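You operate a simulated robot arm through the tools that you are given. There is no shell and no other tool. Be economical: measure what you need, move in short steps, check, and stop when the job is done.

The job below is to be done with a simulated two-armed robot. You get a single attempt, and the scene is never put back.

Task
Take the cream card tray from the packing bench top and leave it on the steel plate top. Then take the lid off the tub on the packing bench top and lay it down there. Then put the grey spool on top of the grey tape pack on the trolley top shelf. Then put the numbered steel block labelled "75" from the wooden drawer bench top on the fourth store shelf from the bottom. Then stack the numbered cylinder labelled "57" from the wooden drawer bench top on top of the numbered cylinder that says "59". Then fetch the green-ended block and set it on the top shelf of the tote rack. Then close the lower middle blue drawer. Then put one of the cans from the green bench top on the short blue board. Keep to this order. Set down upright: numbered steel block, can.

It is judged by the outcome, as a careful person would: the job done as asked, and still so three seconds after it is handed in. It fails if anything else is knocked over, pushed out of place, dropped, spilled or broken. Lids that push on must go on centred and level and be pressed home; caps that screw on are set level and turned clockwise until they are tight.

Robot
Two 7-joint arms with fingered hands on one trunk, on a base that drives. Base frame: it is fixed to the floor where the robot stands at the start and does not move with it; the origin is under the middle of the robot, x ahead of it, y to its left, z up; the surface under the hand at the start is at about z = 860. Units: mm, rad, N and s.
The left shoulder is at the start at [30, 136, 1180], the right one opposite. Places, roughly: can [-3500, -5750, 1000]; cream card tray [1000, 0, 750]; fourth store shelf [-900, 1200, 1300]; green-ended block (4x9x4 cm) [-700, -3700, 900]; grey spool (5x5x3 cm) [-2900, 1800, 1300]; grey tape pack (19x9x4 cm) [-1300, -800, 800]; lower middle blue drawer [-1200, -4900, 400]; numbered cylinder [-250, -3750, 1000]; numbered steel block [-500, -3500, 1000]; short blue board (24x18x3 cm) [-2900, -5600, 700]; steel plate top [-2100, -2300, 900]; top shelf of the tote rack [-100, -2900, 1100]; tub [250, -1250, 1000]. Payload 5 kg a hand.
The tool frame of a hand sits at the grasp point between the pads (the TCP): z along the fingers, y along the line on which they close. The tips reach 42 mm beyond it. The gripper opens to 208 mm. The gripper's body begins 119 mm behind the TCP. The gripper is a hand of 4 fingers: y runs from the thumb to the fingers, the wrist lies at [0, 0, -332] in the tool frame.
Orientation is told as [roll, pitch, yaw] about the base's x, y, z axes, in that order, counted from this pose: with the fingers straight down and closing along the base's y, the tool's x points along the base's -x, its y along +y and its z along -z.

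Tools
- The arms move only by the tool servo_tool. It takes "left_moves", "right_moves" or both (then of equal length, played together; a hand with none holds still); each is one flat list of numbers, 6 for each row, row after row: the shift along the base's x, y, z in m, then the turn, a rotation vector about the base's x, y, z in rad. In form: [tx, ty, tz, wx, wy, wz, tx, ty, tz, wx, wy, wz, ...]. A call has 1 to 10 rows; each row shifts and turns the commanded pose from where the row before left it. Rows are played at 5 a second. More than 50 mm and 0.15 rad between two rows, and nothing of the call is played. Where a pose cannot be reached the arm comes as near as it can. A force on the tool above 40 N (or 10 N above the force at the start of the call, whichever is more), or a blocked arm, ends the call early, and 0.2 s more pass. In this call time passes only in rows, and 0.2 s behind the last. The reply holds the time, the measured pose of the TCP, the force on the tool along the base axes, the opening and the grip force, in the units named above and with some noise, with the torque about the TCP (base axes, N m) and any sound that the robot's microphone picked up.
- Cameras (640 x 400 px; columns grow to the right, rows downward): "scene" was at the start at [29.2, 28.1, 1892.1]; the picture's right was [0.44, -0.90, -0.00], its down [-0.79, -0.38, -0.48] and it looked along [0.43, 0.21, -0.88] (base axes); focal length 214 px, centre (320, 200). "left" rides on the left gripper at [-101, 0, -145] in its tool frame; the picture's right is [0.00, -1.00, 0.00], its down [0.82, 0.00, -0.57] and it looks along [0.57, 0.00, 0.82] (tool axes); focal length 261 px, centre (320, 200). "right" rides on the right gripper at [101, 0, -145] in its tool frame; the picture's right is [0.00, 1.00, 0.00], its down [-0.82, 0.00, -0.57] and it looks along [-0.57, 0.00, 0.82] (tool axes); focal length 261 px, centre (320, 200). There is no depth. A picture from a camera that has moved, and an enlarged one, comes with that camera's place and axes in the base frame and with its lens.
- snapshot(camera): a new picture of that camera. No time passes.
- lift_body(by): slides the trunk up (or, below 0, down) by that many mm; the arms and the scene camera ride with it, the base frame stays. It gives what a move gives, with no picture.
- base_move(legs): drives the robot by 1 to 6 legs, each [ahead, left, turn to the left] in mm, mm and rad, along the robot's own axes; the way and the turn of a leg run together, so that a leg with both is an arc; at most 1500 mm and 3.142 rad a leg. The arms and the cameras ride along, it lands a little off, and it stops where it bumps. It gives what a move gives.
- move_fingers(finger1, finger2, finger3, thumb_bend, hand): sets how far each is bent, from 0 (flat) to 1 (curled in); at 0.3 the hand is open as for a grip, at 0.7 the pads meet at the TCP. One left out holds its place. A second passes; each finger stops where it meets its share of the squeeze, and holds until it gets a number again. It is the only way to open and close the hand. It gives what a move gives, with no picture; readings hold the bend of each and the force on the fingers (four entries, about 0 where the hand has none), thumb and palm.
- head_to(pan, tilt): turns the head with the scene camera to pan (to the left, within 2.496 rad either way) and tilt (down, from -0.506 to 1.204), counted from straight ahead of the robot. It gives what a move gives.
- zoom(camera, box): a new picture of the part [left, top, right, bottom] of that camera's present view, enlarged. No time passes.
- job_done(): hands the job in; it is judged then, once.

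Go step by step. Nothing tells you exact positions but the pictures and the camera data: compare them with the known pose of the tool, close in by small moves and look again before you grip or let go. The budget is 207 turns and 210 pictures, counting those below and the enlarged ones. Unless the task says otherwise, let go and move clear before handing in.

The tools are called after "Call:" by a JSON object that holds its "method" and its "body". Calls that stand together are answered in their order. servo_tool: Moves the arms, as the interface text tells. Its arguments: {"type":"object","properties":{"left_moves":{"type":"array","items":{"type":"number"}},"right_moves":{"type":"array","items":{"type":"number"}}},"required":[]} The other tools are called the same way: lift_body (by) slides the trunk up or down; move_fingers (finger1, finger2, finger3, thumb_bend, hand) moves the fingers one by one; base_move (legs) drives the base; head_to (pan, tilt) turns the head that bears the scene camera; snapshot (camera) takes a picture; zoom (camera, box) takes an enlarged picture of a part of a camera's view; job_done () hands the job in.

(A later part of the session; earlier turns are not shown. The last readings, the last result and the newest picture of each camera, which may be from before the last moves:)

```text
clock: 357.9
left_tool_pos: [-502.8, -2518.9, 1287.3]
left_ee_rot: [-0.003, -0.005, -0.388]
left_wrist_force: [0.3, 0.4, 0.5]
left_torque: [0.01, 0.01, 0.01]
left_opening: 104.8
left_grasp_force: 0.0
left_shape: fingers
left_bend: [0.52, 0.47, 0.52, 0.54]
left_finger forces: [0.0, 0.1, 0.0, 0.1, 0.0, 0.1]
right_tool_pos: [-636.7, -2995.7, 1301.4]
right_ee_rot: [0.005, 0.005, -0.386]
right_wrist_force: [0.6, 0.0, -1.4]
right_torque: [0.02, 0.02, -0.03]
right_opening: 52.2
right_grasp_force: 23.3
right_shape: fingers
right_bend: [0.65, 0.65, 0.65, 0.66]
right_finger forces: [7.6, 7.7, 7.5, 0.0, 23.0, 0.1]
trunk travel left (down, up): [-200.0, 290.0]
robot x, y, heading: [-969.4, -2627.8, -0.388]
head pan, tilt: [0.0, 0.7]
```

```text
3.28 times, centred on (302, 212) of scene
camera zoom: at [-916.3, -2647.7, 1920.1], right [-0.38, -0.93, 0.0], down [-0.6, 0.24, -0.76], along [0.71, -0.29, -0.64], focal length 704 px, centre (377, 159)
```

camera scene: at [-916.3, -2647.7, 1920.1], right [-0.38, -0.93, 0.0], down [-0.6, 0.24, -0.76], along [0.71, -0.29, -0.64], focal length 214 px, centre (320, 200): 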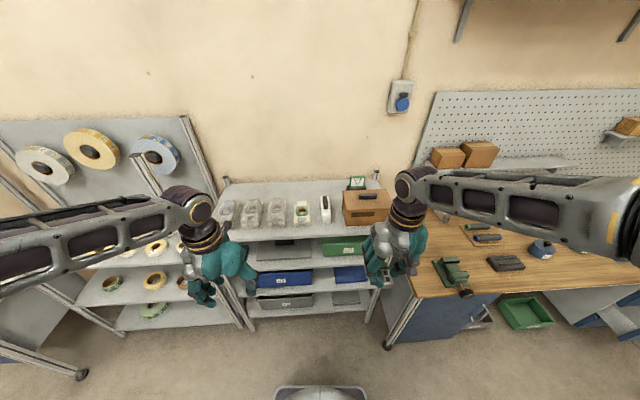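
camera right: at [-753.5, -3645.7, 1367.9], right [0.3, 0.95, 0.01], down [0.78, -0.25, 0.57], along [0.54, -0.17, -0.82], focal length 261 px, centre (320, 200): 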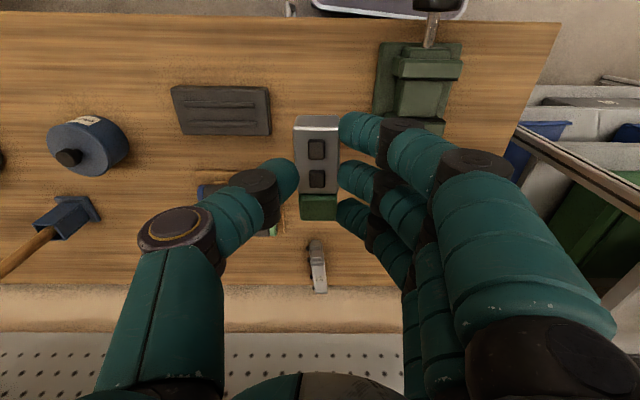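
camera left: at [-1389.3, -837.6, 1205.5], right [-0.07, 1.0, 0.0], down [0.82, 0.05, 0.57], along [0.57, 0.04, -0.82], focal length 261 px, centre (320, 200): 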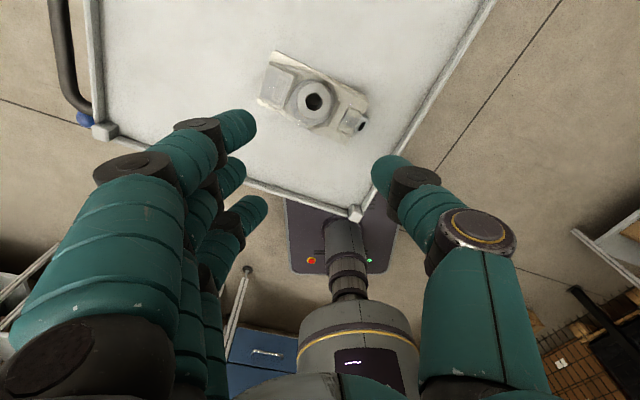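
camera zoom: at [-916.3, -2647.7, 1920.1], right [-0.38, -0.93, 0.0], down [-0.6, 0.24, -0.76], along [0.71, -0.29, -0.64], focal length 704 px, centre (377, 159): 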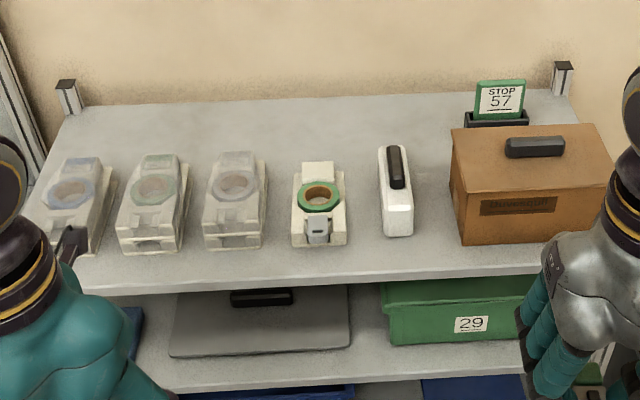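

There is free room at the back of the rack's top shelf, behind the white device. Retract the left hand, drive in, and look with the right camera.

Call:
{"method": "servo_tool", "body": {"left_moves": [-0.03, 0.012, 0, 0, 0, 0, -0.03, 0.012, 0, 0, 0, 0, -0.03, 0.012, 0, 0, 0, 0, -0.03, 0.012, 0, 0, 0, 0]}}

Call:
{"method": "base_move", "body": {"legs": [[0, 144, 0], [320, 0, 0]]}}

Call:
{"method": "snapshot", "body": {"camera": "right"}}

Call:
{"method": "snapshot", "body": {"camera": "scene"}}

```text
clock: 358.9
left_tool_pos: [-624.9, -2470.8, 1290.2]
left_ee_rot: [-0.003, -0.008, -0.387]
left_wrist_force: [-1.6, 0.7, -0.1]
left_torque: [0.0, -0.19, 0.02]
left_opening: 104.9
left_grasp_force: 0.2
left_shape: fingers
left_bend: [0.52, 0.47, 0.52, 0.54]
left_finger forces: [0.0, 0.0, 0.0, 0.0, 0.2, 0.1]
right_tool_pos: [-640.1, -2995.4, 1302.9]
right_ee_rot: [0.005, 0.001, -0.386]
right_wrist_force: [-0.9, 0.2, -1.0]
right_torque: [-0.01, -0.16, 0.03]
right_opening: 52.2
right_grasp_force: 22.8
right_shape: fingers
right_bend: [0.65, 0.65, 0.65, 0.66]
right_finger forces: [7.6, 7.7, 7.6, 0.0, 23.1, 0.0]
trunk travel left (down, up): [-200.0, 290.0]
robot x, y, heading: [-968.9, -2625.9, -0.392]
head pan, tilt: [0.0, 0.7]
```

```text
clock: 362.0
left_tool_pos: [-271.3, -2459.2, 1288.9]
left_ee_rot: [-0.004, -0.006, -0.384]
left_wrist_force: [0.9, -0.6, 0.0]
left_torque: [0.02, 0.09, -0.04]
left_opening: 104.9
left_grasp_force: 0.2
left_shape: fingers
left_bend: [0.52, 0.47, 0.52, 0.54]
left_finger forces: [0.0, 0.0, 0.0, 0.0, 0.0, 0.0]
right_tool_pos: [-285.0, -2984.5, 1301.7]
right_ee_rot: [0.004, 0.003, -0.382]
right_wrist_force: [1.0, 0.0, -2.5]
right_torque: [0.01, 0.07, -0.03]
right_opening: 52.1
right_grasp_force: 22.6
right_shape: fingers
right_bend: [0.65, 0.65, 0.65, 0.66]
right_finger forces: [7.7, 7.6, 7.6, 0.0, 23.0, 0.0]
trunk travel left (down, up): [-200.0, 290.0]
robot x, y, heading: [-615.4, -2615.9, -0.388]
head pan, tilt: [0.0, 0.7]
```

```text
56 pictures are left
camera right: at [-378.6, -2946.5, 1446.2], right [0.38, 0.93, 0.01], down [0.76, -0.31, 0.57], along [0.53, -0.21, -0.82], focal length 261 px, centre (320, 200)
```

right: 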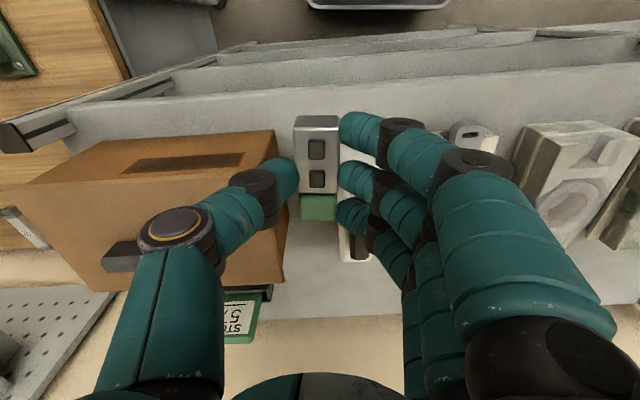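

```text
55 pictures are left
camera scene: at [-564.5, -2636.7, 1920.1], right [-0.38, -0.93, 0.0], down [-0.6, 0.24, -0.76], along [0.71, -0.29, -0.64], focal length 214 px, centre (320, 200)
```

scene: 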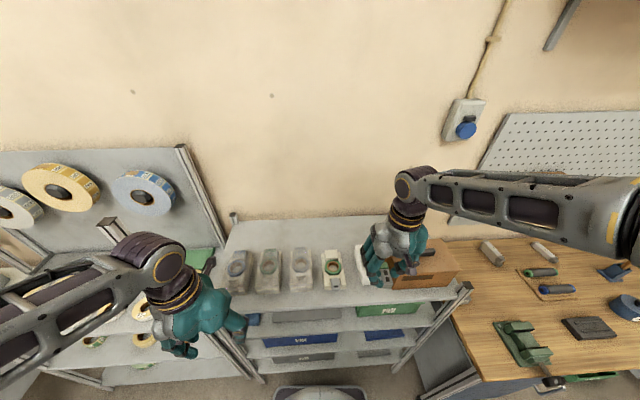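

Shelf top ≈ z 1100; target spot ≈[121, -3003] behind the small packs. Raise slightly and carry the block over it.

Call:
{"method": "servo_tool", "body": {"right_moves": [0, 0, 0.045, 0, 0, 0, 0.045, -0.002, 0, 0, 0, 0, 0.045, -0.002, 0, 0, 0, 0, 0.045, -0.002, 0, 0, 0, 0, 0.045, -0.002, 0, 0, 0, 0, 0.045, -0.002, 0, 0, 0, 0, 0.045, -0.002, 0, 0, 0, 0, 0.045, -0.002, 0, 0, 0, 0, 0.045, -0.002, 0, 0, 0, 0, 0.044, -0.002, 0, 0, 0, 0]}}

Call:
{"method": "snapshot", "body": {"camera": "right"}}

Call:
{"method": "zoom", "body": {"camera": "scene", "box": [220, 170, 460, 310]}}

```text
clock: 364.2
left_tool_pos: [-273.3, -2458.7, 1289.7]
left_ee_rot: [-0.003, -0.008, -0.386]
left_wrist_force: [1.9, 0.5, 0.6]
left_torque: [0.01, 0.17, -0.01]
left_opening: 104.9
left_grasp_force: 0.1
left_shape: fingers
left_bend: [0.52, 0.47, 0.52, 0.54]
left_finger forces: [0.0, 0.0, 0.1, 0.0, 0.0, 0.1]
right_tool_pos: [107.4, -3000.5, 1348.2]
right_ee_rot: [0.001, 0.018, -0.387]
right_wrist_force: [-26.9, 5.7, 10.6]
right_torque: [-1.41, -5.71, -0.31]
right_opening: 51.7
right_grasp_force: 38.5
right_shape: fingers
right_bend: [0.65, 0.65, 0.65, 0.67]
right_finger forces: [7.7, 7.7, 7.6, 0.1, 23.1, 31.2]
trunk travel left (down, up): [-200.0, 290.0]
robot x, y, heading: [-616.9, -2615.9, -0.386]
head pan, tilt: [0.0, 0.7]
stopped in row 10 (right hand): the force on the tool passed its limit at 136 N (the readings are from after the stop); the commanded pose is now the measured one
```

```text
54 pictures are left
camera right: at [16.3, -2963.5, 1495.1], right [0.38, 0.92, 0.0], down [0.77, -0.32, 0.56], along [0.52, -0.21, -0.83], focal length 261 px, centre (320, 200)
```

right: 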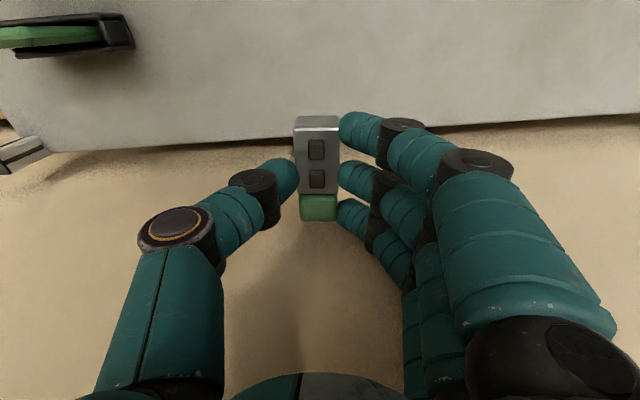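

```text
2.67 times, centred on (340, 240) of scene
camera zoom: at [-568.1, -2635.4, 1920.4], right [-0.38, -0.93, 0.0], down [-0.6, 0.24, -0.77], along [0.71, -0.29, -0.64], focal length 572 px, centre (267, 93)
```

zoom: 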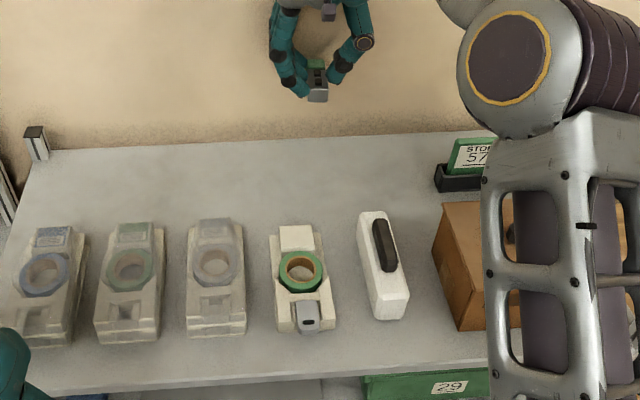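

The hand touched the wall; the strip's depth is now clear. Pull back 38 mm and lower.

Call:
{"method": "servo_tool", "body": {"right_moves": [-0.0175, 0.0072, 0, 0, 0, 0, -0.0175, 0.0072, 0, 0, -0.015, 0, 0, 0, -0.045, 0, 0, 0, 0, 0, -0.045, 0, 0, 0, 0, 0, -0.04, 0, 0, 0]}}

Call:
{"method": "snapshot", "body": {"camera": "right"}}

Call:
{"method": "zoom", "body": {"camera": "scene", "box": [220, 170, 460, 310]}}

```text
clock: 365.4
left_tool_pos: [-270.9, -2460.5, 1288.9]
left_ee_rot: [-0.004, -0.005, -0.384]
left_wrist_force: [0.5, 0.3, 0.5]
left_torque: [0.05, 0.12, -0.05]
left_opening: 104.6
left_grasp_force: 0.1
left_shape: fingers
left_bend: [0.52, 0.47, 0.52, 0.54]
left_finger forces: [0.0, 0.1, 0.0, 0.0, 0.0, 0.0]
right_tool_pos: [76.1, -2987.4, 1216.2]
right_ee_rot: [0.008, 0.006, -0.384]
right_wrist_force: [0.6, -0.3, -1.1]
right_torque: [0.06, 0.12, -0.03]
right_opening: 52.3
right_grasp_force: 22.9
right_shape: fingers
right_bend: [0.65, 0.65, 0.65, 0.67]
right_finger forces: [7.6, 7.6, 7.5, 0.1, 23.0, 0.0]
trunk travel left (down, up): [-200.0, 290.0]
robot x, y, heading: [-617.8, -2613.9, -0.381]
head pan, tilt: [0.0, 0.7]
```

```text
52 pictures are left
camera right: at [-17.4, -2950.3, 1360.7], right [0.38, 0.92, 0.01], down [0.76, -0.32, 0.57], along [0.53, -0.21, -0.82], focal length 261 px, centre (320, 200)
```

right: 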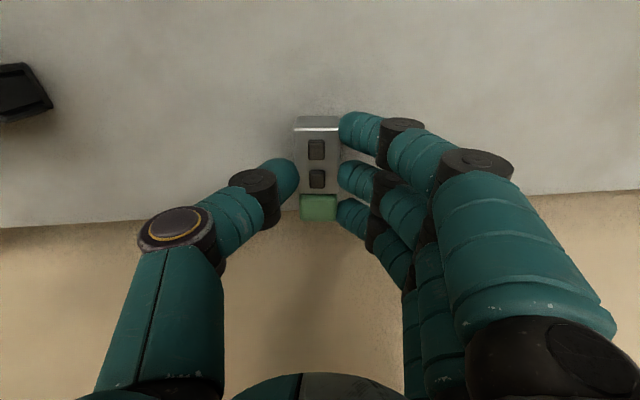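

```text
2.67 times, centred on (340, 240) of scene
camera zoom: at [-564.1, -2636.9, 1920.1], right [-0.38, -0.93, 0.0], down [-0.6, 0.24, -0.76], along [0.71, -0.29, -0.65], focal length 572 px, centre (267, 93)
```

zoom: 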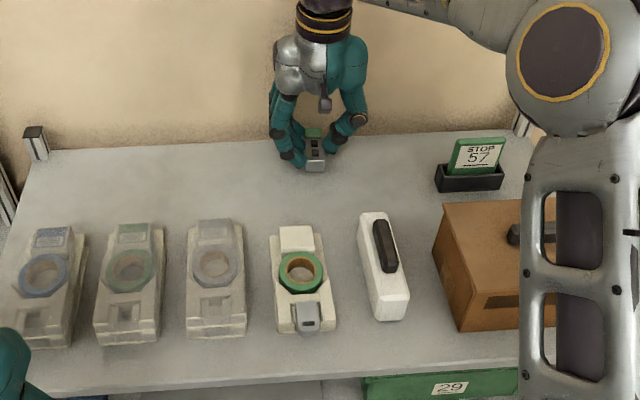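

Good spot. Lower to contact.

Call:
{"method": "servo_tool", "body": {"right_moves": [0, 0, -0.02, 0, 0, 0, 0, 0, -0.015, 0, 0, 0, 0, 0, -0.008, 0, 0, 0, 0, 0, -0.006, 0, 0, 0, 0, 0, -0.006, 0, 0, 0, 0, 0, -0.006, 0, 0, 0]}}

Call:
{"method": "snapshot", "body": {"camera": "right"}}

```text
clock: 366.0
left_tool_pos: [-273.2, -2458.6, 1288.7]
left_ee_rot: [-0.002, -0.009, -0.385]
left_wrist_force: [0.6, -0.3, 0.6]
left_torque: [0.04, 0.13, 0.0]
left_opening: 104.9
left_grasp_force: 0.0
left_shape: fingers
left_bend: [0.52, 0.47, 0.52, 0.54]
left_finger forces: [0.0, 0.1, 0.1, 0.1, 0.0, 0.0]
right_tool_pos: [76.0, -2986.5, 1197.3]
right_ee_rot: [0.012, -0.005, -0.386]
right_wrist_force: [-8.5, 1.9, 22.7]
right_torque: [0.15, 0.49, -0.04]
right_opening: 51.9
right_grasp_force: 25.7
right_shape: fingers
right_bend: [0.65, 0.65, 0.65, 0.68]
right_finger forces: [9.0, 8.4, 7.8, 0.0, 26.0, 0.1]
trunk travel left (down, up): [-200.0, 290.0]
robot x, y, heading: [-614.0, -2613.5, -0.382]
head pan, tilt: [0.0, 0.7]
stopped in row 2 (right hand): the force on the tool passed its limit at 45 N (the readings are from after the stop); the commanded pose is now the measured one
```

```text
50 pictures are left
camera right: at [-18.3, -2948.5, 1342.5], right [0.38, 0.92, 0.01], down [0.76, -0.32, 0.57], along [0.53, -0.21, -0.82], focal length 261 px, centre (320, 200)
```

right: 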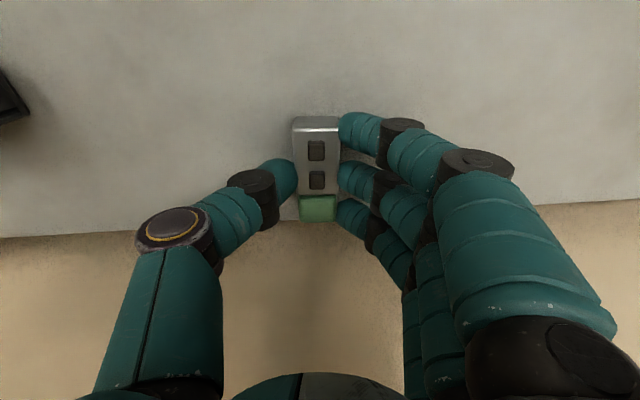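

The block rests on the shelf (z≈1139), fully supported. Release and rise.

Call:
{"method": "move_fingers", "body": {"hand": "right", "finger1": 0.56, "finger2": 0.56, "finger3": 0.56, "thumb_bend": 0.56}}

Call:
{"method": "servo_tool", "body": {"right_moves": [0, 0, 0.02, 0, 0, 0, 0, 0, 0.04, 0, 0, 0, 0, 0, 0.045, 0, 0, 0, -0.02, 0.008, 0.045, 0, 0, 0, -0.042, 0.017, 0, 0, 0, 0, -0.042, 0.017, 0, 0, 0, 0, -0.042, 0.017, 0, 0, 0, 0, -0.042, 0.017, 0, 0, 0, 0, -0.042, 0.017, 0, 0, 0, 0, -0.042, 0.017, 0, 0, 0, 0]}}

Call:
{"method": "zoom", "body": {"camera": "scene", "box": [220, 170, 460, 310]}}

```text
clock: 367.0
left_tool_pos: [-271.2, -2459.4, 1289.4]
left_ee_rot: [-0.003, -0.006, -0.387]
left_wrist_force: [-0.3, -0.6, 0.3]
left_torque: [-0.01, 0.01, -0.02]
left_opening: 104.7
left_grasp_force: 0.0
left_shape: fingers
left_bend: [0.52, 0.47, 0.52, 0.54]
left_finger forces: [0.0, 0.0, 0.1, 0.0, 0.0, 0.0]
right_tool_pos: [76.3, -2985.9, 1195.4]
right_ee_rot: [0.008, -0.002, -0.386]
right_wrist_force: [0.1, 0.4, 0.5]
right_torque: [-0.03, -0.04, 0.0]
right_opening: 89.4
right_grasp_force: 0.1
right_shape: fingers
right_bend: [0.56, 0.56, 0.56, 0.56]
right_finger forces: [0.0, 0.0, 0.1, 0.0, 0.1, 0.0]
trunk travel left (down, up): [-200.0, 290.0]
robot x, y, heading: [-616.7, -2614.6, -0.384]
head pan, tilt: [0.0, 0.7]
```

```text
clock: 369.2
left_tool_pos: [-273.4, -2458.8, 1290.2]
left_ee_rot: [-0.002, -0.008, -0.386]
left_wrist_force: [-1.0, -0.4, 0.4]
left_torque: [-0.06, -0.15, 0.01]
left_opening: 104.9
left_grasp_force: 0.0
left_shape: fingers
left_bend: [0.52, 0.47, 0.52, 0.54]
left_finger forces: [0.1, 0.0, 0.0, 0.1, 0.1, 0.0]
right_tool_pos: [-195.1, -2876.0, 1346.0]
right_ee_rot: [0.011, -0.004, -0.386]
right_wrist_force: [-0.6, 0.4, 1.4]
right_torque: [-0.03, -0.19, 0.01]
right_opening: 89.4
right_grasp_force: 0.1
right_shape: fingers
right_bend: [0.56, 0.56, 0.56, 0.56]
right_finger forces: [0.0, 0.0, 0.1, 0.0, 0.0, 0.0]
trunk travel left (down, up): [-200.0, 290.0]
robot x, y, heading: [-620.6, -2616.6, -0.385]
head pan, tilt: [0.0, 0.7]
```

```text
2.67 times, centred on (340, 240) of scene
camera zoom: at [-568.9, -2635.5, 1920.3], right [-0.38, -0.93, 0.0], down [-0.6, 0.24, -0.77], along [0.71, -0.29, -0.64], focal length 572 px, centre (267, 93)
```

zoom: 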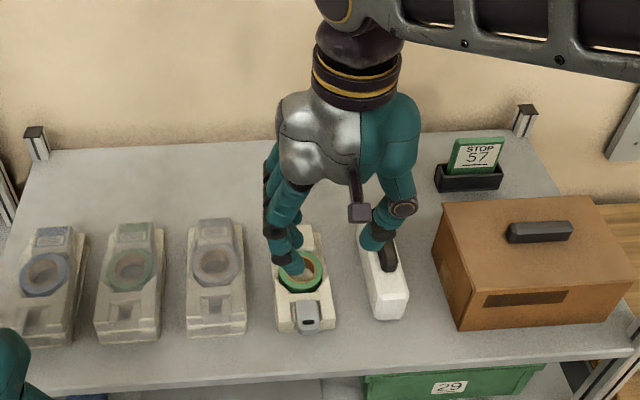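

Block placed. Next the drawer: back off, and drive along the bench to see it.

Call:
{"method": "base_move", "body": {"legs": [[-400, 0, 0], [0, 0, -1.62], [1500, 0, 0]]}}

Call:
{"method": "head_to", "body": {"pan": 0.8, "tilt": 0.65}}

Call:
{"method": "snapshot", "body": {"camera": "scene"}}

```text
clock: 382.5
left_tool_pos: [-1417.2, -4179.4, 1288.3]
left_ee_rot: [-0.002, -0.007, -1.97]
left_wrist_force: [-0.4, -0.1, 0.2]
left_torque: [0.02, 0.01, 0.01]
left_opening: 104.8
left_grasp_force: 0.1
left_shape: fingers
left_bend: [0.52, 0.47, 0.52, 0.54]
left_finger forces: [0.0, 0.1, 0.1, 0.1, 0.0, 0.1]
right_tool_pos: [-1835.6, -4251.7, 1344.0]
right_ee_rot: [0.01, -0.002, -1.97]
right_wrist_force: [0.4, 0.5, -0.1]
right_torque: [0.02, 0.0, -0.01]
right_opening: 89.6
right_grasp_force: 0.1
right_shape: fingers
right_bend: [0.56, 0.56, 0.56, 0.56]
right_finger forces: [0.0, 0.1, 0.0, 0.1, 0.0, 0.0]
trunk travel left (down, up): [-200.0, 290.0]
robot x, y, heading: [-1563.2, -3828.9, -1.969]
head pan, tilt: [0.0, 0.7]
```

```text
clock: 383.6
left_tool_pos: [-1416.8, -4179.3, 1288.2]
left_ee_rot: [-0.003, -0.007, -1.97]
left_wrist_force: [0.6, -0.2, 0.7]
left_torque: [0.05, 0.02, 0.05]
left_opening: 104.9
left_grasp_force: 0.1
left_shape: fingers
left_bend: [0.52, 0.47, 0.52, 0.54]
left_finger forces: [0.0, 0.0, 0.0, 0.0, 0.0, 0.1]
right_tool_pos: [-1835.0, -4251.6, 1344.7]
right_ee_rot: [0.008, -0.002, -1.97]
right_wrist_force: [-0.4, 0.1, -0.4]
right_torque: [0.02, 0.0, 0.03]
right_opening: 89.4
right_grasp_force: 0.0
right_shape: fingers
right_bend: [0.56, 0.56, 0.56, 0.56]
right_finger forces: [0.0, 0.0, 0.1, 0.1, 0.1, 0.0]
trunk travel left (down, up): [-200.0, 290.0]
robot x, y, heading: [-1563.5, -3830.5, -1.97]
head pan, tilt: [0.799, 0.649]
```

```text
48 pictures are left
camera scene: at [-1521.2, -3883.8, 1924.5], right [-0.92, -0.39, 0.0], down [-0.23, 0.56, -0.8], along [0.31, -0.73, -0.6], focal length 214 px, centre (320, 200)
```

scene: 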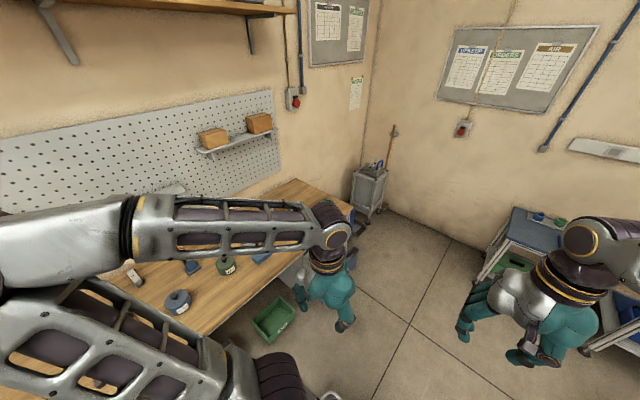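

Call:
{"method": "base_move", "body": {"legs": [[600, 0, 0], [0, 0, 1.5]]}}

Call:
{"method": "head_to", "body": {"pan": -0.1, "tilt": 0.75}}

Call:
{"method": "snapshot", "body": {"camera": "scene"}}

```text
clock: 390.6
left_tool_pos: [-1440.8, -4250.0, 1288.9]
left_ee_rot: [-0.003, -0.007, -0.466]
left_wrist_force: [-0.7, 0.4, -0.8]
left_torque: [-0.04, -0.02, -0.01]
left_opening: 104.7
left_grasp_force: 0.0
left_shape: fingers
left_bend: [0.52, 0.47, 0.52, 0.54]
left_finger forces: [0.0, 0.0, 0.0, 0.1, 0.1, 0.0]
right_tool_pos: [-1394.2, -4671.6, 1345.2]
right_ee_rot: [0.009, -0.002, -0.464]
right_wrist_force: [0.4, -0.5, 0.3]
right_torque: [-0.02, 0.01, 0.04]
right_opening: 89.5
right_grasp_force: 0.1
right_shape: fingers
right_bend: [0.56, 0.56, 0.56, 0.56]
right_finger forces: [0.0, 0.0, 0.1, 0.0, 0.0, 0.0]
trunk travel left (down, up): [-200.0, 290.0]
robot x, y, heading: [-1800.6, -4377.0, -0.462]
head pan, tilt: [0.799, 0.649]
```

```text
clock: 391.8
left_tool_pos: [-1441.0, -4249.1, 1288.6]
left_ee_rot: [-0.003, -0.008, -0.466]
left_wrist_force: [0.2, 0.1, 0.0]
left_torque: [0.01, 0.0, -0.01]
left_opening: 104.6
left_grasp_force: 0.0
left_shape: fingers
left_bend: [0.52, 0.47, 0.52, 0.54]
left_finger forces: [0.1, 0.0, 0.1, 0.0, 0.0, 0.0]
right_tool_pos: [-1395.5, -4673.1, 1344.7]
right_ee_rot: [0.009, 0.0, -0.465]
right_wrist_force: [-0.4, -0.6, 0.6]
right_torque: [0.04, -0.01, 0.0]
right_opening: 89.4
right_grasp_force: 0.0
right_shape: fingers
right_bend: [0.56, 0.56, 0.56, 0.56]
right_finger forces: [0.0, 0.1, 0.1, 0.0, 0.1, 0.0]
trunk travel left (down, up): [-200.0, 290.0]
robot x, y, heading: [-1794.8, -4378.4, -0.462]
head pan, tilt: [-0.099, 0.75]
```

```text
47 pictures are left
camera scene: at [-1753.8, -4408.6, 1915.9], right [-0.53, -0.85, 0.0], down [-0.58, 0.36, -0.73], along [0.62, -0.39, -0.68], focal length 214 px, centre (320, 200)
```

scene: 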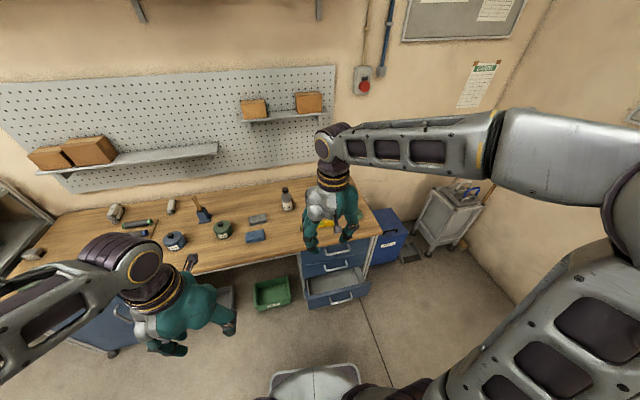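

Call:
{"method": "zoom", "body": {"camera": "scene", "box": [285, 225, 395, 320]}}

```text
4.21 times, centred on (340, 272) of scene
camera zoom: at [-1753.8, -4408.6, 1915.9], right [-0.53, -0.85, 0.0], down [-0.58, 0.36, -0.73], along [0.62, -0.39, -0.68], focal length 903 px, centre (236, -105)
```

zoom: 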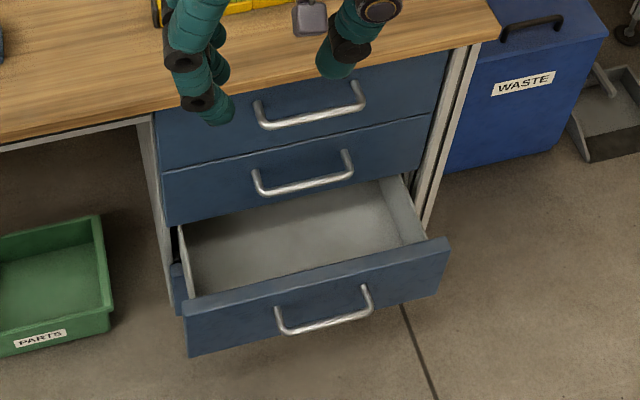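

The open third drawer of four (lower middle) has its front at ≈[-1284, -4869], z≈400. Position the robot squarely, close the right fingers, retract and lower.

Call:
{"method": "base_move", "body": {"legs": [[0, 0, 0.14], [60, -155, 0]]}}

Call:
{"method": "move_fingers", "body": {"hand": "right", "finger1": 0.7, "finger2": 0.7, "finger3": 0.7, "thumb_bend": 0.7}}

Call:
{"method": "servo_tool", "body": {"right_moves": [-0.03, -0.005, 0, 0, 0, 0.02, -0.03, -0.005, -0.02, 0, 0, 0.02, -0.02, -0.005, -0.045, 0, 0, 0.02, 0, 0, -0.048, 0, 0, 0.02, 0, 0, -0.048, 0, 0, 0.02, 0, 0, -0.048, 0, 0, 0.02, 0, 0, -0.048, 0, 0, 0.02]}}

Call:
{"method": "lift_body", "body": {"by": -200}}

Call:
{"method": "snapshot", "body": {"camera": "right"}}

```text
clock: 393.9
left_tool_pos: [-1454.1, -4370.5, 1289.5]
left_ee_rot: [-0.004, -0.005, -0.323]
left_wrist_force: [0.1, -0.1, 0.2]
left_torque: [0.15, 0.05, 0.0]
left_opening: 104.8
left_grasp_force: 0.1
left_shape: fingers
left_bend: [0.52, 0.47, 0.52, 0.54]
left_finger forces: [0.0, 0.1, 0.0, 0.1, 0.0, 0.1]
right_tool_pos: [-1349.5, -4781.2, 1345.6]
right_ee_rot: [0.01, -0.001, -0.323]
right_wrist_force: [-0.8, -2.2, -0.9]
right_torque: [0.19, 0.01, 0.01]
right_opening: 89.8
right_grasp_force: 0.1
right_shape: fingers
right_bend: [0.56, 0.56, 0.56, 0.56]
right_finger forces: [0.0, 0.0, 0.0, 0.1, 0.1, 0.0]
trunk travel left (down, up): [-200.0, 290.0]
robot x, y, heading: [-1791.0, -4545.1, -0.325]
head pan, tilt: [-0.099, 0.75]
```

```text
clock: 394.9
left_tool_pos: [-1454.0, -4368.8, 1289.5]
left_ee_rot: [-0.003, -0.007, -0.324]
left_wrist_force: [0.1, -1.2, 0.4]
left_torque: [0.04, -0.04, -0.02]
left_opening: 104.8
left_grasp_force: 0.2
left_shape: fingers
left_bend: [0.52, 0.47, 0.52, 0.54]
left_finger forces: [0.1, 0.0, 0.1, 0.0, 0.0, 0.0]
right_tool_pos: [-1349.1, -4780.9, 1345.7]
right_ee_rot: [0.011, -0.001, -0.322]
right_wrist_force: [0.1, -0.4, -0.1]
right_torque: [0.03, 0.01, 0.02]
right_opening: 32.0
right_grasp_force: 0.1
right_shape: fingers
right_bend: [0.7, 0.7, 0.7, 0.7]
right_finger forces: [0.0, 0.0, 0.0, 0.0, 0.1, 0.0]
trunk travel left (down, up): [-200.0, 290.0]
robot x, y, heading: [-1788.6, -4548.4, -0.325]
head pan, tilt: [-0.099, 0.75]
```

```text
clock: 396.5
left_tool_pos: [-1451.7, -4368.8, 1288.8]
left_ee_rot: [-0.004, -0.004, -0.322]
left_wrist_force: [1.7, -0.2, -0.2]
left_torque: [0.07, 0.11, -0.01]
left_opening: 105.2
left_grasp_force: 0.2
left_shape: fingers
left_bend: [0.52, 0.47, 0.52, 0.54]
left_finger forces: [0.1, 0.0, 0.0, 0.0, 0.0, 0.0]
right_tool_pos: [-1428.0, -4793.3, 1086.3]
right_ee_rot: [0.011, 0.001, -0.183]
right_wrist_force: [1.1, -0.5, -0.2]
right_torque: [0.06, 0.12, 0.01]
right_opening: 32.1
right_grasp_force: 0.0
right_shape: fingers
right_bend: [0.7, 0.7, 0.7, 0.7]
right_finger forces: [0.0, 0.0, 0.0, 0.0, 0.0, 0.0]
trunk travel left (down, up): [-200.0, 290.0]
robot x, y, heading: [-1787.7, -4543.6, -0.319]
head pan, tilt: [-0.099, 0.75]
```

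```text
clock: 398.7
left_tool_pos: [-1455.3, -4368.5, 1087.9]
left_ee_rot: [-0.003, -0.007, -0.323]
left_wrist_force: [0.0, 0.3, 0.2]
left_torque: [0.0, -0.02, 0.03]
left_opening: 104.5
left_grasp_force: 0.2
left_shape: fingers
left_bend: [0.52, 0.47, 0.52, 0.54]
left_finger forces: [0.1, 0.1, 0.0, 0.0, 0.0, 0.1]
right_tool_pos: [-1429.0, -4793.3, 888.7]
right_ee_rot: [0.01, -0.003, -0.181]
right_wrist_force: [0.7, -0.4, 0.5]
right_torque: [0.0, 0.01, 0.01]
right_opening: 31.9
right_grasp_force: 0.1
right_shape: fingers
right_bend: [0.7, 0.7, 0.7, 0.7]
right_finger forces: [0.0, 0.1, 0.0, 0.1, 0.0, 0.0]
trunk travel left (down, up): [0.0, 490.0]
robot x, y, heading: [-1789.9, -4545.2, -0.327]
head pan, tilt: [-0.099, 0.75]
```

```text
45 pictures are left
camera right: at [-1529.1, -4775.6, 1033.3], right [0.19, 0.98, 0.01], down [0.8, -0.16, 0.57], along [0.56, -0.1, -0.82], focal length 261 px, centre (320, 200)
```

right: 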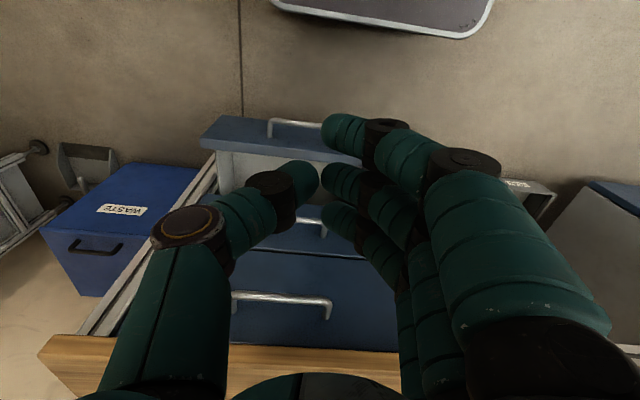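

The drawer's handle is at ≈[-1325, -4855, 427], about 120 mm ahead. Lower the closed hand in front of it.

Call:
{"method": "servo_tool", "body": {"right_moves": [-0.003, -0.008, -0.046, 0, 0, -0.02, -0.003, -0.008, -0.046, 0, 0, -0.02, 0, 0, -0.046, 0, 0, -0.02, 0, 0, -0.046, 0, 0, -0.02, 0, 0, -0.046, 0, 0, -0.02, 0, 0, -0.046, 0, 0, -0.02, 0, 0, -0.046, 0, 0, -0.02, 0, 0, -0.046, 0, 0, -0.02, 0, 0, -0.046, 0, 0, -0.02, 0, 0, -0.04, 0, 0, -0.02]}}

Call:
{"method": "snapshot", "body": {"camera": "right"}}

```text
clock: 400.9
left_tool_pos: [-1453.5, -4367.5, 1088.2]
left_ee_rot: [-0.004, -0.006, -0.323]
left_wrist_force: [0.5, -0.6, 1.0]
left_torque: [0.0, 0.02, -0.01]
left_opening: 104.9
left_grasp_force: 0.1
left_shape: fingers
left_bend: [0.52, 0.47, 0.52, 0.54]
left_finger forces: [0.0, 0.1, 0.1, 0.0, 0.0, 0.0]
right_tool_pos: [-1436.4, -4808.4, 432.2]
right_ee_rot: [0.01, -0.001, -0.383]
right_wrist_force: [0.5, 0.0, 0.5]
right_torque: [0.04, 0.11, 0.05]
right_opening: 32.1
right_grasp_force: 0.2
right_shape: fingers
right_bend: [0.7, 0.7, 0.7, 0.7]
right_finger forces: [0.1, 0.1, 0.0, 0.0, 0.0, 0.0]
trunk travel left (down, up): [0.0, 490.0]
robot x, y, heading: [-1786.5, -4547.5, -0.327]
head pan, tilt: [-0.099, 0.75]
```

```text
44 pictures are left
camera right: at [-1529.7, -4771.1, 577.0], right [0.38, 0.93, 0.01], down [0.76, -0.32, 0.57], along [0.53, -0.21, -0.82], focal length 261 px, centre (320, 200)
```

right: 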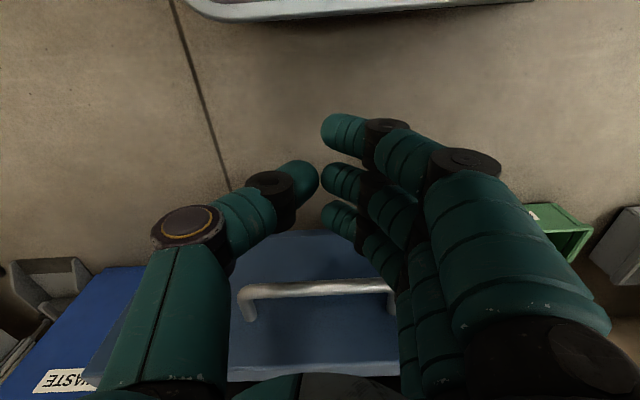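

Panel and handle are right ahead. Push forward.

Call:
{"method": "servo_tool", "body": {"right_moves": [0.03, -0.0122, 0, 0, 0, 0, 0.03, -0.0122, 0, 0, 0, 0, 0.0185, -0.0076, 0, 0, 0, 0, 0.0185, -0.0076, 0, 0, 0, 0, 0.0185, -0.0076, 0, 0, 0, 0, 0.0185, -0.0076, 0, 0, 0, 0, 0.0185, -0.0076, 0, 0, 0, 0, 0.0185, -0.0076, 0, 0, 0, 0]}}

Call:
{"method": "zoom", "body": {"camera": "scene", "box": [260, 190, 440, 330]}}

```text
clock: 402.7
left_tool_pos: [-1452.6, -4367.9, 1088.1]
left_ee_rot: [-0.004, -0.007, -0.322]
left_wrist_force: [0.5, -1.0, 0.1]
left_torque: [0.05, 0.01, 0.01]
left_opening: 104.6
left_grasp_force: 0.1
left_shape: fingers
left_bend: [0.52, 0.47, 0.52, 0.54]
left_finger forces: [0.0, 0.0, 0.0, 0.1, 0.0, 0.1]
right_tool_pos: [-1262.0, -4878.3, 435.2]
right_ee_rot: [0.01, -0.002, -0.383]
right_wrist_force: [-0.2, -0.3, -0.6]
right_torque: [-0.03, -0.03, -0.02]
right_opening: 31.8
right_grasp_force: 0.0
right_shape: fingers
right_bend: [0.7, 0.7, 0.7, 0.7]
right_finger forces: [0.1, 0.0, 0.0, 0.0, 0.0, 0.1]
trunk travel left (down, up): [0.0, 490.0]
robot x, y, heading: [-1790.4, -4548.0, -0.322]
head pan, tilt: [-0.099, 0.75]
```

```text
2.86 times, centred on (350, 260) of scene
camera zoom: at [-1741.1, -4570.0, 1715.9], right [-0.41, -0.91, 0.0], down [-0.62, 0.28, -0.73], along [0.67, -0.3, -0.68], focal length 613 px, centre (234, 29)
```

zoom: 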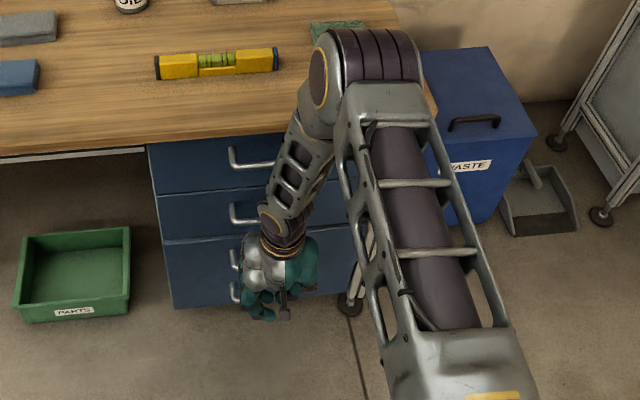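

The drawer seems to have slid in. Check with the right camera.

Call:
{"method": "snapshot", "body": {"camera": "right"}}

```text
42 pictures are left
camera right: at [-1357.8, -4841.7, 579.6], right [0.38, 0.93, 0.01], down [0.76, -0.31, 0.57], along [0.53, -0.21, -0.82], focal length 261 px, centre (320, 200)
```

right: 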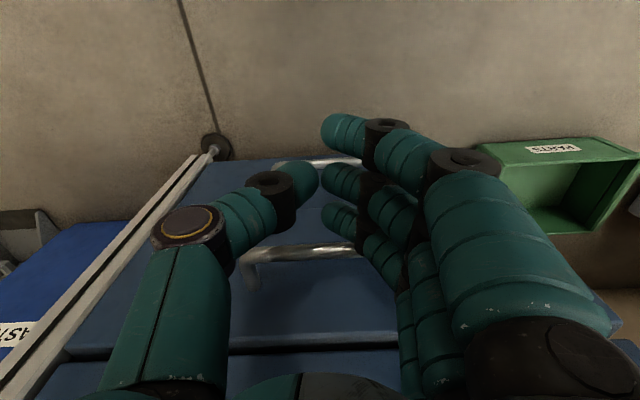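

Call:
{"method": "servo_tool", "body": {"right_moves": [0.0185, -0.0076, 0, 0, 0, 0, 0.0139, -0.0057, 0, 0, 0, 0, 0.0093, -0.0038, 0, 0, 0, 0, 0.0093, -0.0038, 0, 0, 0, 0]}}

Call:
{"method": "snapshot", "body": {"camera": "right"}}

```text
clock: 403.1
left_tool_pos: [-1454.9, -4368.0, 1089.8]
left_ee_rot: [-0.003, -0.008, -0.321]
left_wrist_force: [0.5, -1.5, -1.0]
left_torque: [0.06, 0.13, 0.0]
left_opening: 104.9
left_grasp_force: 0.0
left_shape: fingers
left_bend: [0.52, 0.47, 0.52, 0.54]
left_finger forces: [0.0, 0.1, 0.0, 0.1, 0.0, 0.1]
right_tool_pos: [-1258.5, -4880.4, 434.0]
right_ee_rot: [0.009, 0.009, -0.381]
right_wrist_force: [-15.9, 6.5, 20.9]
right_torque: [-1.5, -4.03, -0.05]
right_opening: 31.8
right_grasp_force: 11.5
right_shape: fingers
right_bend: [0.7, 0.7, 0.7, 0.7]
right_finger forces: [0.1, 0.1, 0.0, 0.0, 0.1, 23.1]
trunk travel left (down, up): [0.0, 490.0]
robot x, y, heading: [-1794.5, -4546.1, -0.325]
head pan, tilt: [-0.099, 0.75]
stopped in row 1 (right hand): the force on the tool passed its limit at 68 N (the readings are from after the stop); the commanded pose is now the measured one
```

```text
41 pictures are left
camera right: at [-1351.4, -4843.4, 580.3], right [0.38, 0.93, 0.01], down [0.76, -0.32, 0.56], along [0.52, -0.21, -0.83], focal length 261 px, centre (320, 200)
```

right: 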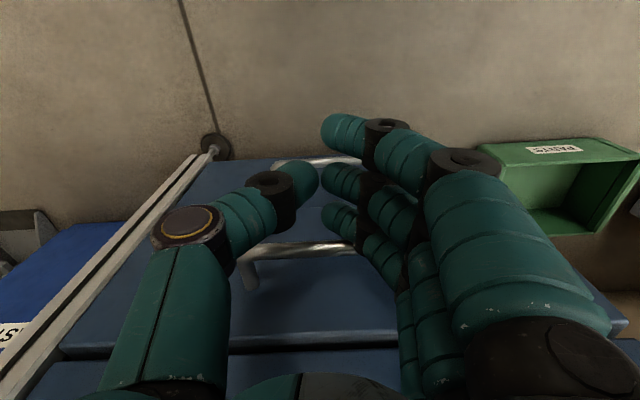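

The palm now meets the handle of the drawer above. Back off and look at the drawer.

Call:
{"method": "servo_tool", "body": {"right_moves": [-0.04, 0.0163, 0, 0, 0, 0, -0.04, 0.0163, 0, 0, 0, 0, -0.04, 0.0163, 0, 0, 0, 0, -0.03, 0.0122, 0, 0, 0, 0]}}

Call:
{"method": "snapshot", "body": {"camera": "right"}}

Call:
{"method": "zoom", "body": {"camera": "scene", "box": [280, 220, 380, 300]}}

```text
clock: 404.1
left_tool_pos: [-1453.5, -4367.4, 1088.7]
left_ee_rot: [-0.004, -0.007, -0.325]
left_wrist_force: [-0.4, 0.1, -0.6]
left_torque: [-0.01, -0.04, 0.01]
left_opening: 104.7
left_grasp_force: 0.0
left_shape: fingers
left_bend: [0.52, 0.47, 0.52, 0.54]
left_finger forces: [0.0, 0.0, 0.0, 0.0, 0.1, 0.0]
right_tool_pos: [-1405.9, -4819.1, 434.5]
right_ee_rot: [0.007, 0.007, -0.381]
right_wrist_force: [-0.1, 0.8, 0.0]
right_torque: [0.0, 0.07, 0.01]
right_opening: 31.8
right_grasp_force: 0.1
right_shape: fingers
right_bend: [0.7, 0.7, 0.7, 0.7]
right_finger forces: [0.0, 0.0, 0.0, 0.1, 0.0, 0.0]
trunk travel left (down, up): [0.0, 490.0]
robot x, y, heading: [-1789.4, -4547.6, -0.324]
head pan, tilt: [-0.099, 0.75]
```

```text
40 pictures are left
camera right: at [-1499.4, -4783.0, 579.8], right [0.38, 0.93, 0.01], down [0.76, -0.32, 0.57], along [0.53, -0.21, -0.82], focal length 261 px, centre (320, 200)
```

right: 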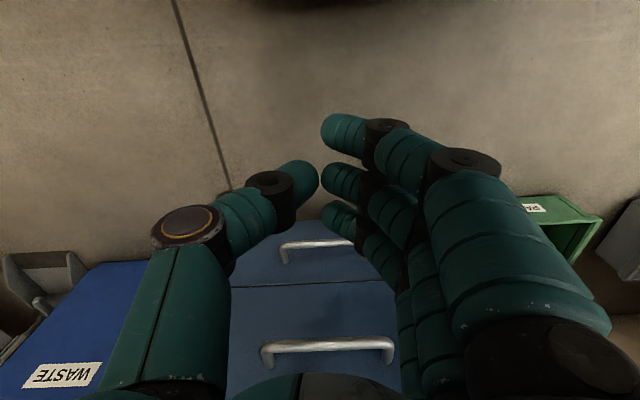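

```text
5.00 times, centred on (330, 260) of scene
camera zoom: at [-1741.4, -4569.4, 1715.9], right [-0.41, -0.91, 0.0], down [-0.62, 0.28, -0.73], along [0.67, -0.3, -0.68], focal length 1072 px, centre (270, -100)
```

zoom: 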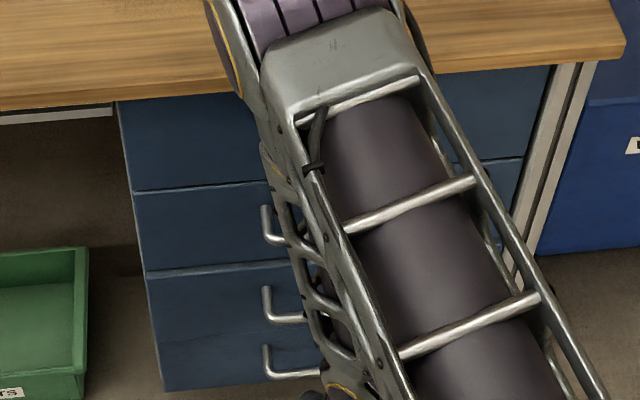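

Call:
{"method": "zoom", "body": {"camera": "right", "box": [225, 230, 405, 360]}}

```text
3.08 times, centred on (315, 295) of right
camera zoom: at [-1499.4, -4783.0, 579.8], right [0.38, 0.93, 0.01], down [0.76, -0.32, 0.57], along [0.53, -0.21, -0.82], focal length 802 px, centre (335, -92)
```

zoom: 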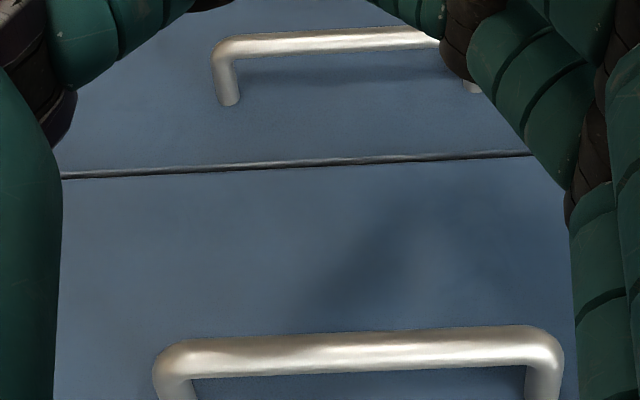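

The third drawer is flush and closed. Raise the arm and trunk, and drive toward the green bench.

Call:
{"method": "servo_tool", "body": {"right_moves": [-0.01, 0.005, 0.046, 0, 0, 0, 0, 0, 0.047, 0, 0, 0, 0, 0, 0.047, 0, 0, 0, 0, 0, 0.047, 0, 0, 0, 0, 0, 0.047, 0, 0, 0, 0, 0, 0.047, 0, 0, 0, 0, 0, 0.047, 0, 0, 0, 0, 0, 0.047, 0, 0, 0, 0, 0, 0.047, 0, 0, 0, 0, 0, 0.047, 0, 0, 0]}}

Call:
{"method": "lift_body", "body": {"by": 200}}

Call:
{"method": "base_move", "body": {"legs": [[-150, 0, 0], [0, 0, -1.25]]}}

Call:
{"method": "head_to", "body": {"pan": -0.4, "tilt": 0.5}}

Call:
{"method": "snapshot", "body": {"camera": "scene"}}

```text
clock: 406.3
left_tool_pos: [-1454.4, -4368.2, 1088.7]
left_ee_rot: [-0.004, -0.007, -0.323]
left_wrist_force: [0.6, -0.1, 0.0]
left_torque: [-0.03, -0.05, 0.02]
left_opening: 104.6
left_grasp_force: 0.0
left_shape: fingers
left_bend: [0.52, 0.47, 0.52, 0.54]
left_finger forces: [0.0, 0.1, 0.0, 0.1, 0.0, 0.0]
right_tool_pos: [-1421.0, -4814.5, 903.0]
right_ee_rot: [0.008, 0.009, -0.38]
right_wrist_force: [-1.0, 0.2, 0.1]
right_torque: [-0.03, -0.11, 0.0]
right_opening: 31.8
right_grasp_force: 0.1
right_shape: fingers
right_bend: [0.7, 0.7, 0.7, 0.7]
right_finger forces: [0.0, 0.0, 0.0, 0.0, 0.0, 0.0]
trunk travel left (down, up): [0.0, 490.0]
robot x, y, heading: [-1790.2, -4544.5, -0.319]
head pan, tilt: [-0.099, 0.75]
```

```text
clock: 408.4
left_tool_pos: [-1453.1, -4367.4, 1288.7]
left_ee_rot: [-0.004, -0.007, -0.322]
left_wrist_force: [-0.4, 0.5, 0.2]
left_torque: [0.02, 0.03, -0.02]
left_opening: 104.8
left_grasp_force: 0.0
left_shape: fingers
left_bend: [0.52, 0.47, 0.52, 0.54]
left_finger forces: [0.1, 0.1, 0.0, 0.0, 0.0, 0.0]
right_tool_pos: [-1419.4, -4814.4, 1102.3]
right_ee_rot: [0.008, 0.008, -0.382]
right_wrist_force: [0.4, 1.3, -0.1]
right_torque: [0.0, -0.01, -0.01]
right_opening: 31.9
right_grasp_force: 0.1
right_shape: fingers
right_bend: [0.7, 0.7, 0.7, 0.7]
right_finger forces: [0.1, 0.1, 0.0, 0.0, 0.0, 0.1]
trunk travel left (down, up): [-200.0, 290.0]
robot x, y, heading: [-1786.9, -4544.0, -0.32]
head pan, tilt: [-0.099, 0.75]
```

```text
clock: 412.9
left_tool_pos: [-1653.5, -4755.4, 1288.0]
left_ee_rot: [-0.003, -0.005, -1.554]
left_wrist_force: [-0.2, 0.0, 0.3]
left_torque: [0.03, -0.04, 0.02]
left_opening: 105.1
left_grasp_force: 0.1
left_shape: fingers
left_bend: [0.52, 0.47, 0.52, 0.54]
left_finger forces: [0.1, 0.1, 0.0, 0.0, 0.0, 0.0]
right_tool_pos: [-2064.0, -4934.5, 1103.0]
right_ee_rot: [0.006, 0.01, -1.614]
right_wrist_force: [-0.9, 0.3, 0.2]
right_torque: [0.0, -0.04, -0.03]
right_opening: 32.0
right_grasp_force: 0.0
right_shape: fingers
right_bend: [0.7, 0.7, 0.7, 0.7]
right_finger forces: [0.0, 0.0, 0.0, 0.0, 0.0, 0.1]
trunk travel left (down, up): [-200.0, 290.0]
robot x, y, heading: [-1937.2, -4499.5, -1.563]
head pan, tilt: [-0.099, 0.75]
```

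```text
clock: 413.7
left_tool_pos: [-1653.1, -4754.9, 1289.5]
left_ee_rot: [-0.004, -0.007, -1.556]
left_wrist_force: [-0.9, 1.0, 0.4]
left_torque: [0.0, 0.02, 0.02]
left_opening: 104.5
left_grasp_force: 0.1
left_shape: fingers
left_bend: [0.52, 0.47, 0.52, 0.54]
left_finger forces: [0.0, 0.1, 0.1, 0.0, 0.1, 0.1]
right_tool_pos: [-2063.8, -4934.2, 1102.9]
right_ee_rot: [0.006, 0.01, -1.616]
right_wrist_force: [0.1, 0.4, 0.7]
right_torque: [0.02, 0.0, -0.01]
right_opening: 31.7
right_grasp_force: 0.1
right_shape: fingers
right_bend: [0.7, 0.7, 0.7, 0.7]
right_finger forces: [0.0, 0.0, 0.1, 0.0, 0.0, 0.0]
trunk travel left (down, up): [-200.0, 290.0]
robot x, y, heading: [-1928.8, -4498.3, -1.557]
head pan, tilt: [-0.4, 0.499]
```

```text
37 pictures are left
camera scene: at [-1965.6, -4552.0, 1937.8], right [-0.93, 0.38, 0.0], down [0.18, 0.44, -0.88], along [-0.33, -0.81, -0.48], focal length 214 px, centre (320, 200)
```

scene: 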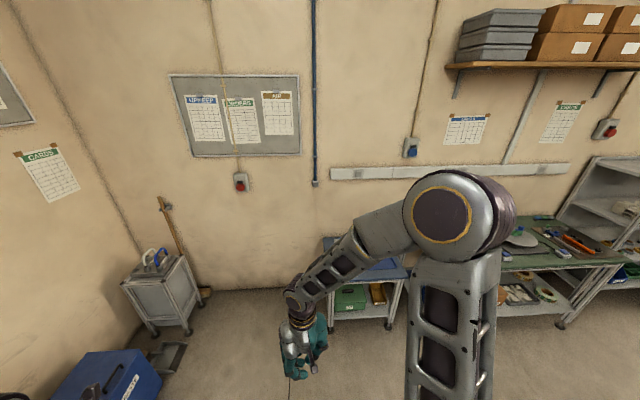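

Call:
{"method": "base_move", "body": {"legs": [[120, 0, 0], [0, -950, 0]]}}

Call:
{"method": "head_to", "body": {"pan": -0.15, "tilt": 0.6}}

Call:
{"method": "snapshot", "body": {"camera": "scene"}}

```text
clock: 419.4
left_tool_pos: [-2588.6, -4889.3, 1287.9]
left_ee_rot: [-0.005, -0.006, -1.547]
left_wrist_force: [1.0, 0.5, -0.3]
left_torque: [0.0, -0.05, -0.02]
left_opening: 104.8
left_grasp_force: 0.1
left_shape: fingers
left_bend: [0.52, 0.47, 0.52, 0.54]
left_finger forces: [0.0, 0.0, 0.0, 0.0, 0.0, 0.1]
right_tool_pos: [-2997.9, -5073.0, 1101.8]
right_ee_rot: [0.008, 0.008, -1.606]
right_wrist_force: [0.3, -0.3, 0.0]
right_torque: [0.02, -0.05, 0.01]
right_opening: 32.0
right_grasp_force: 0.1
right_shape: fingers
right_bend: [0.7, 0.7, 0.7, 0.7]
right_finger forces: [0.0, 0.1, 0.0, 0.1, 0.0, 0.0]
trunk travel left (down, up): [-200.0, 290.0]
robot x, y, heading: [-2866.3, -4631.4, -1.547]
head pan, tilt: [-0.4, 0.499]
```

```text
clock: 420.2
left_tool_pos: [-2587.6, -4890.5, 1289.0]
left_ee_rot: [-0.003, -0.006, -1.547]
left_wrist_force: [0.8, 0.6, 0.3]
left_torque: [-0.01, -0.01, 0.04]
left_opening: 104.7
left_grasp_force: 0.0
left_shape: fingers
left_bend: [0.52, 0.47, 0.52, 0.54]
left_finger forces: [0.0, 0.0, 0.0, 0.1, 0.1, 0.0]
right_tool_pos: [-2996.2, -5073.2, 1103.2]
right_ee_rot: [0.004, 0.01, -1.605]
right_wrist_force: [-1.1, 0.2, -0.1]
right_torque: [-0.03, 0.06, 0.01]
right_opening: 31.9
right_grasp_force: 0.1
right_shape: fingers
right_bend: [0.7, 0.7, 0.7, 0.7]
right_finger forces: [0.0, 0.0, 0.1, 0.1, 0.1, 0.1]
trunk travel left (down, up): [-200.0, 290.0]
robot x, y, heading: [-2869.2, -4636.0, -1.547]
head pan, tilt: [-0.15, 0.6]
```

```text
36 pictures are left
camera scene: at [-2879.7, -4692.3, 1928.8], right [-0.99, 0.13, 0.0], down [0.07, 0.56, -0.83], along [-0.1, -0.82, -0.56], focal length 214 px, centre (320, 200)
```

scene: 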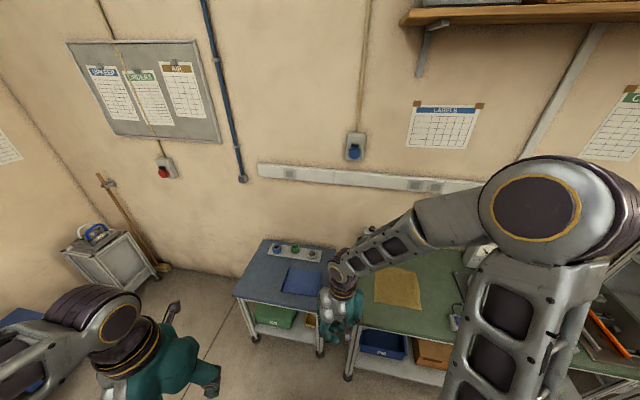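

Call:
{"method": "snapshot", "body": {"camera": "right"}}

```text
35 pictures are left
camera right: at [-2994.4, -4973.0, 1248.2], right [1.0, -0.04, 0.01], down [-0.04, -0.82, 0.56], along [-0.02, -0.56, -0.83], focal length 261 px, centre (320, 200)
```

right: 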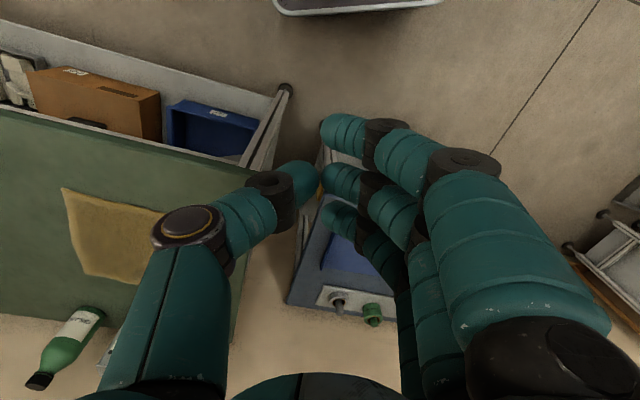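

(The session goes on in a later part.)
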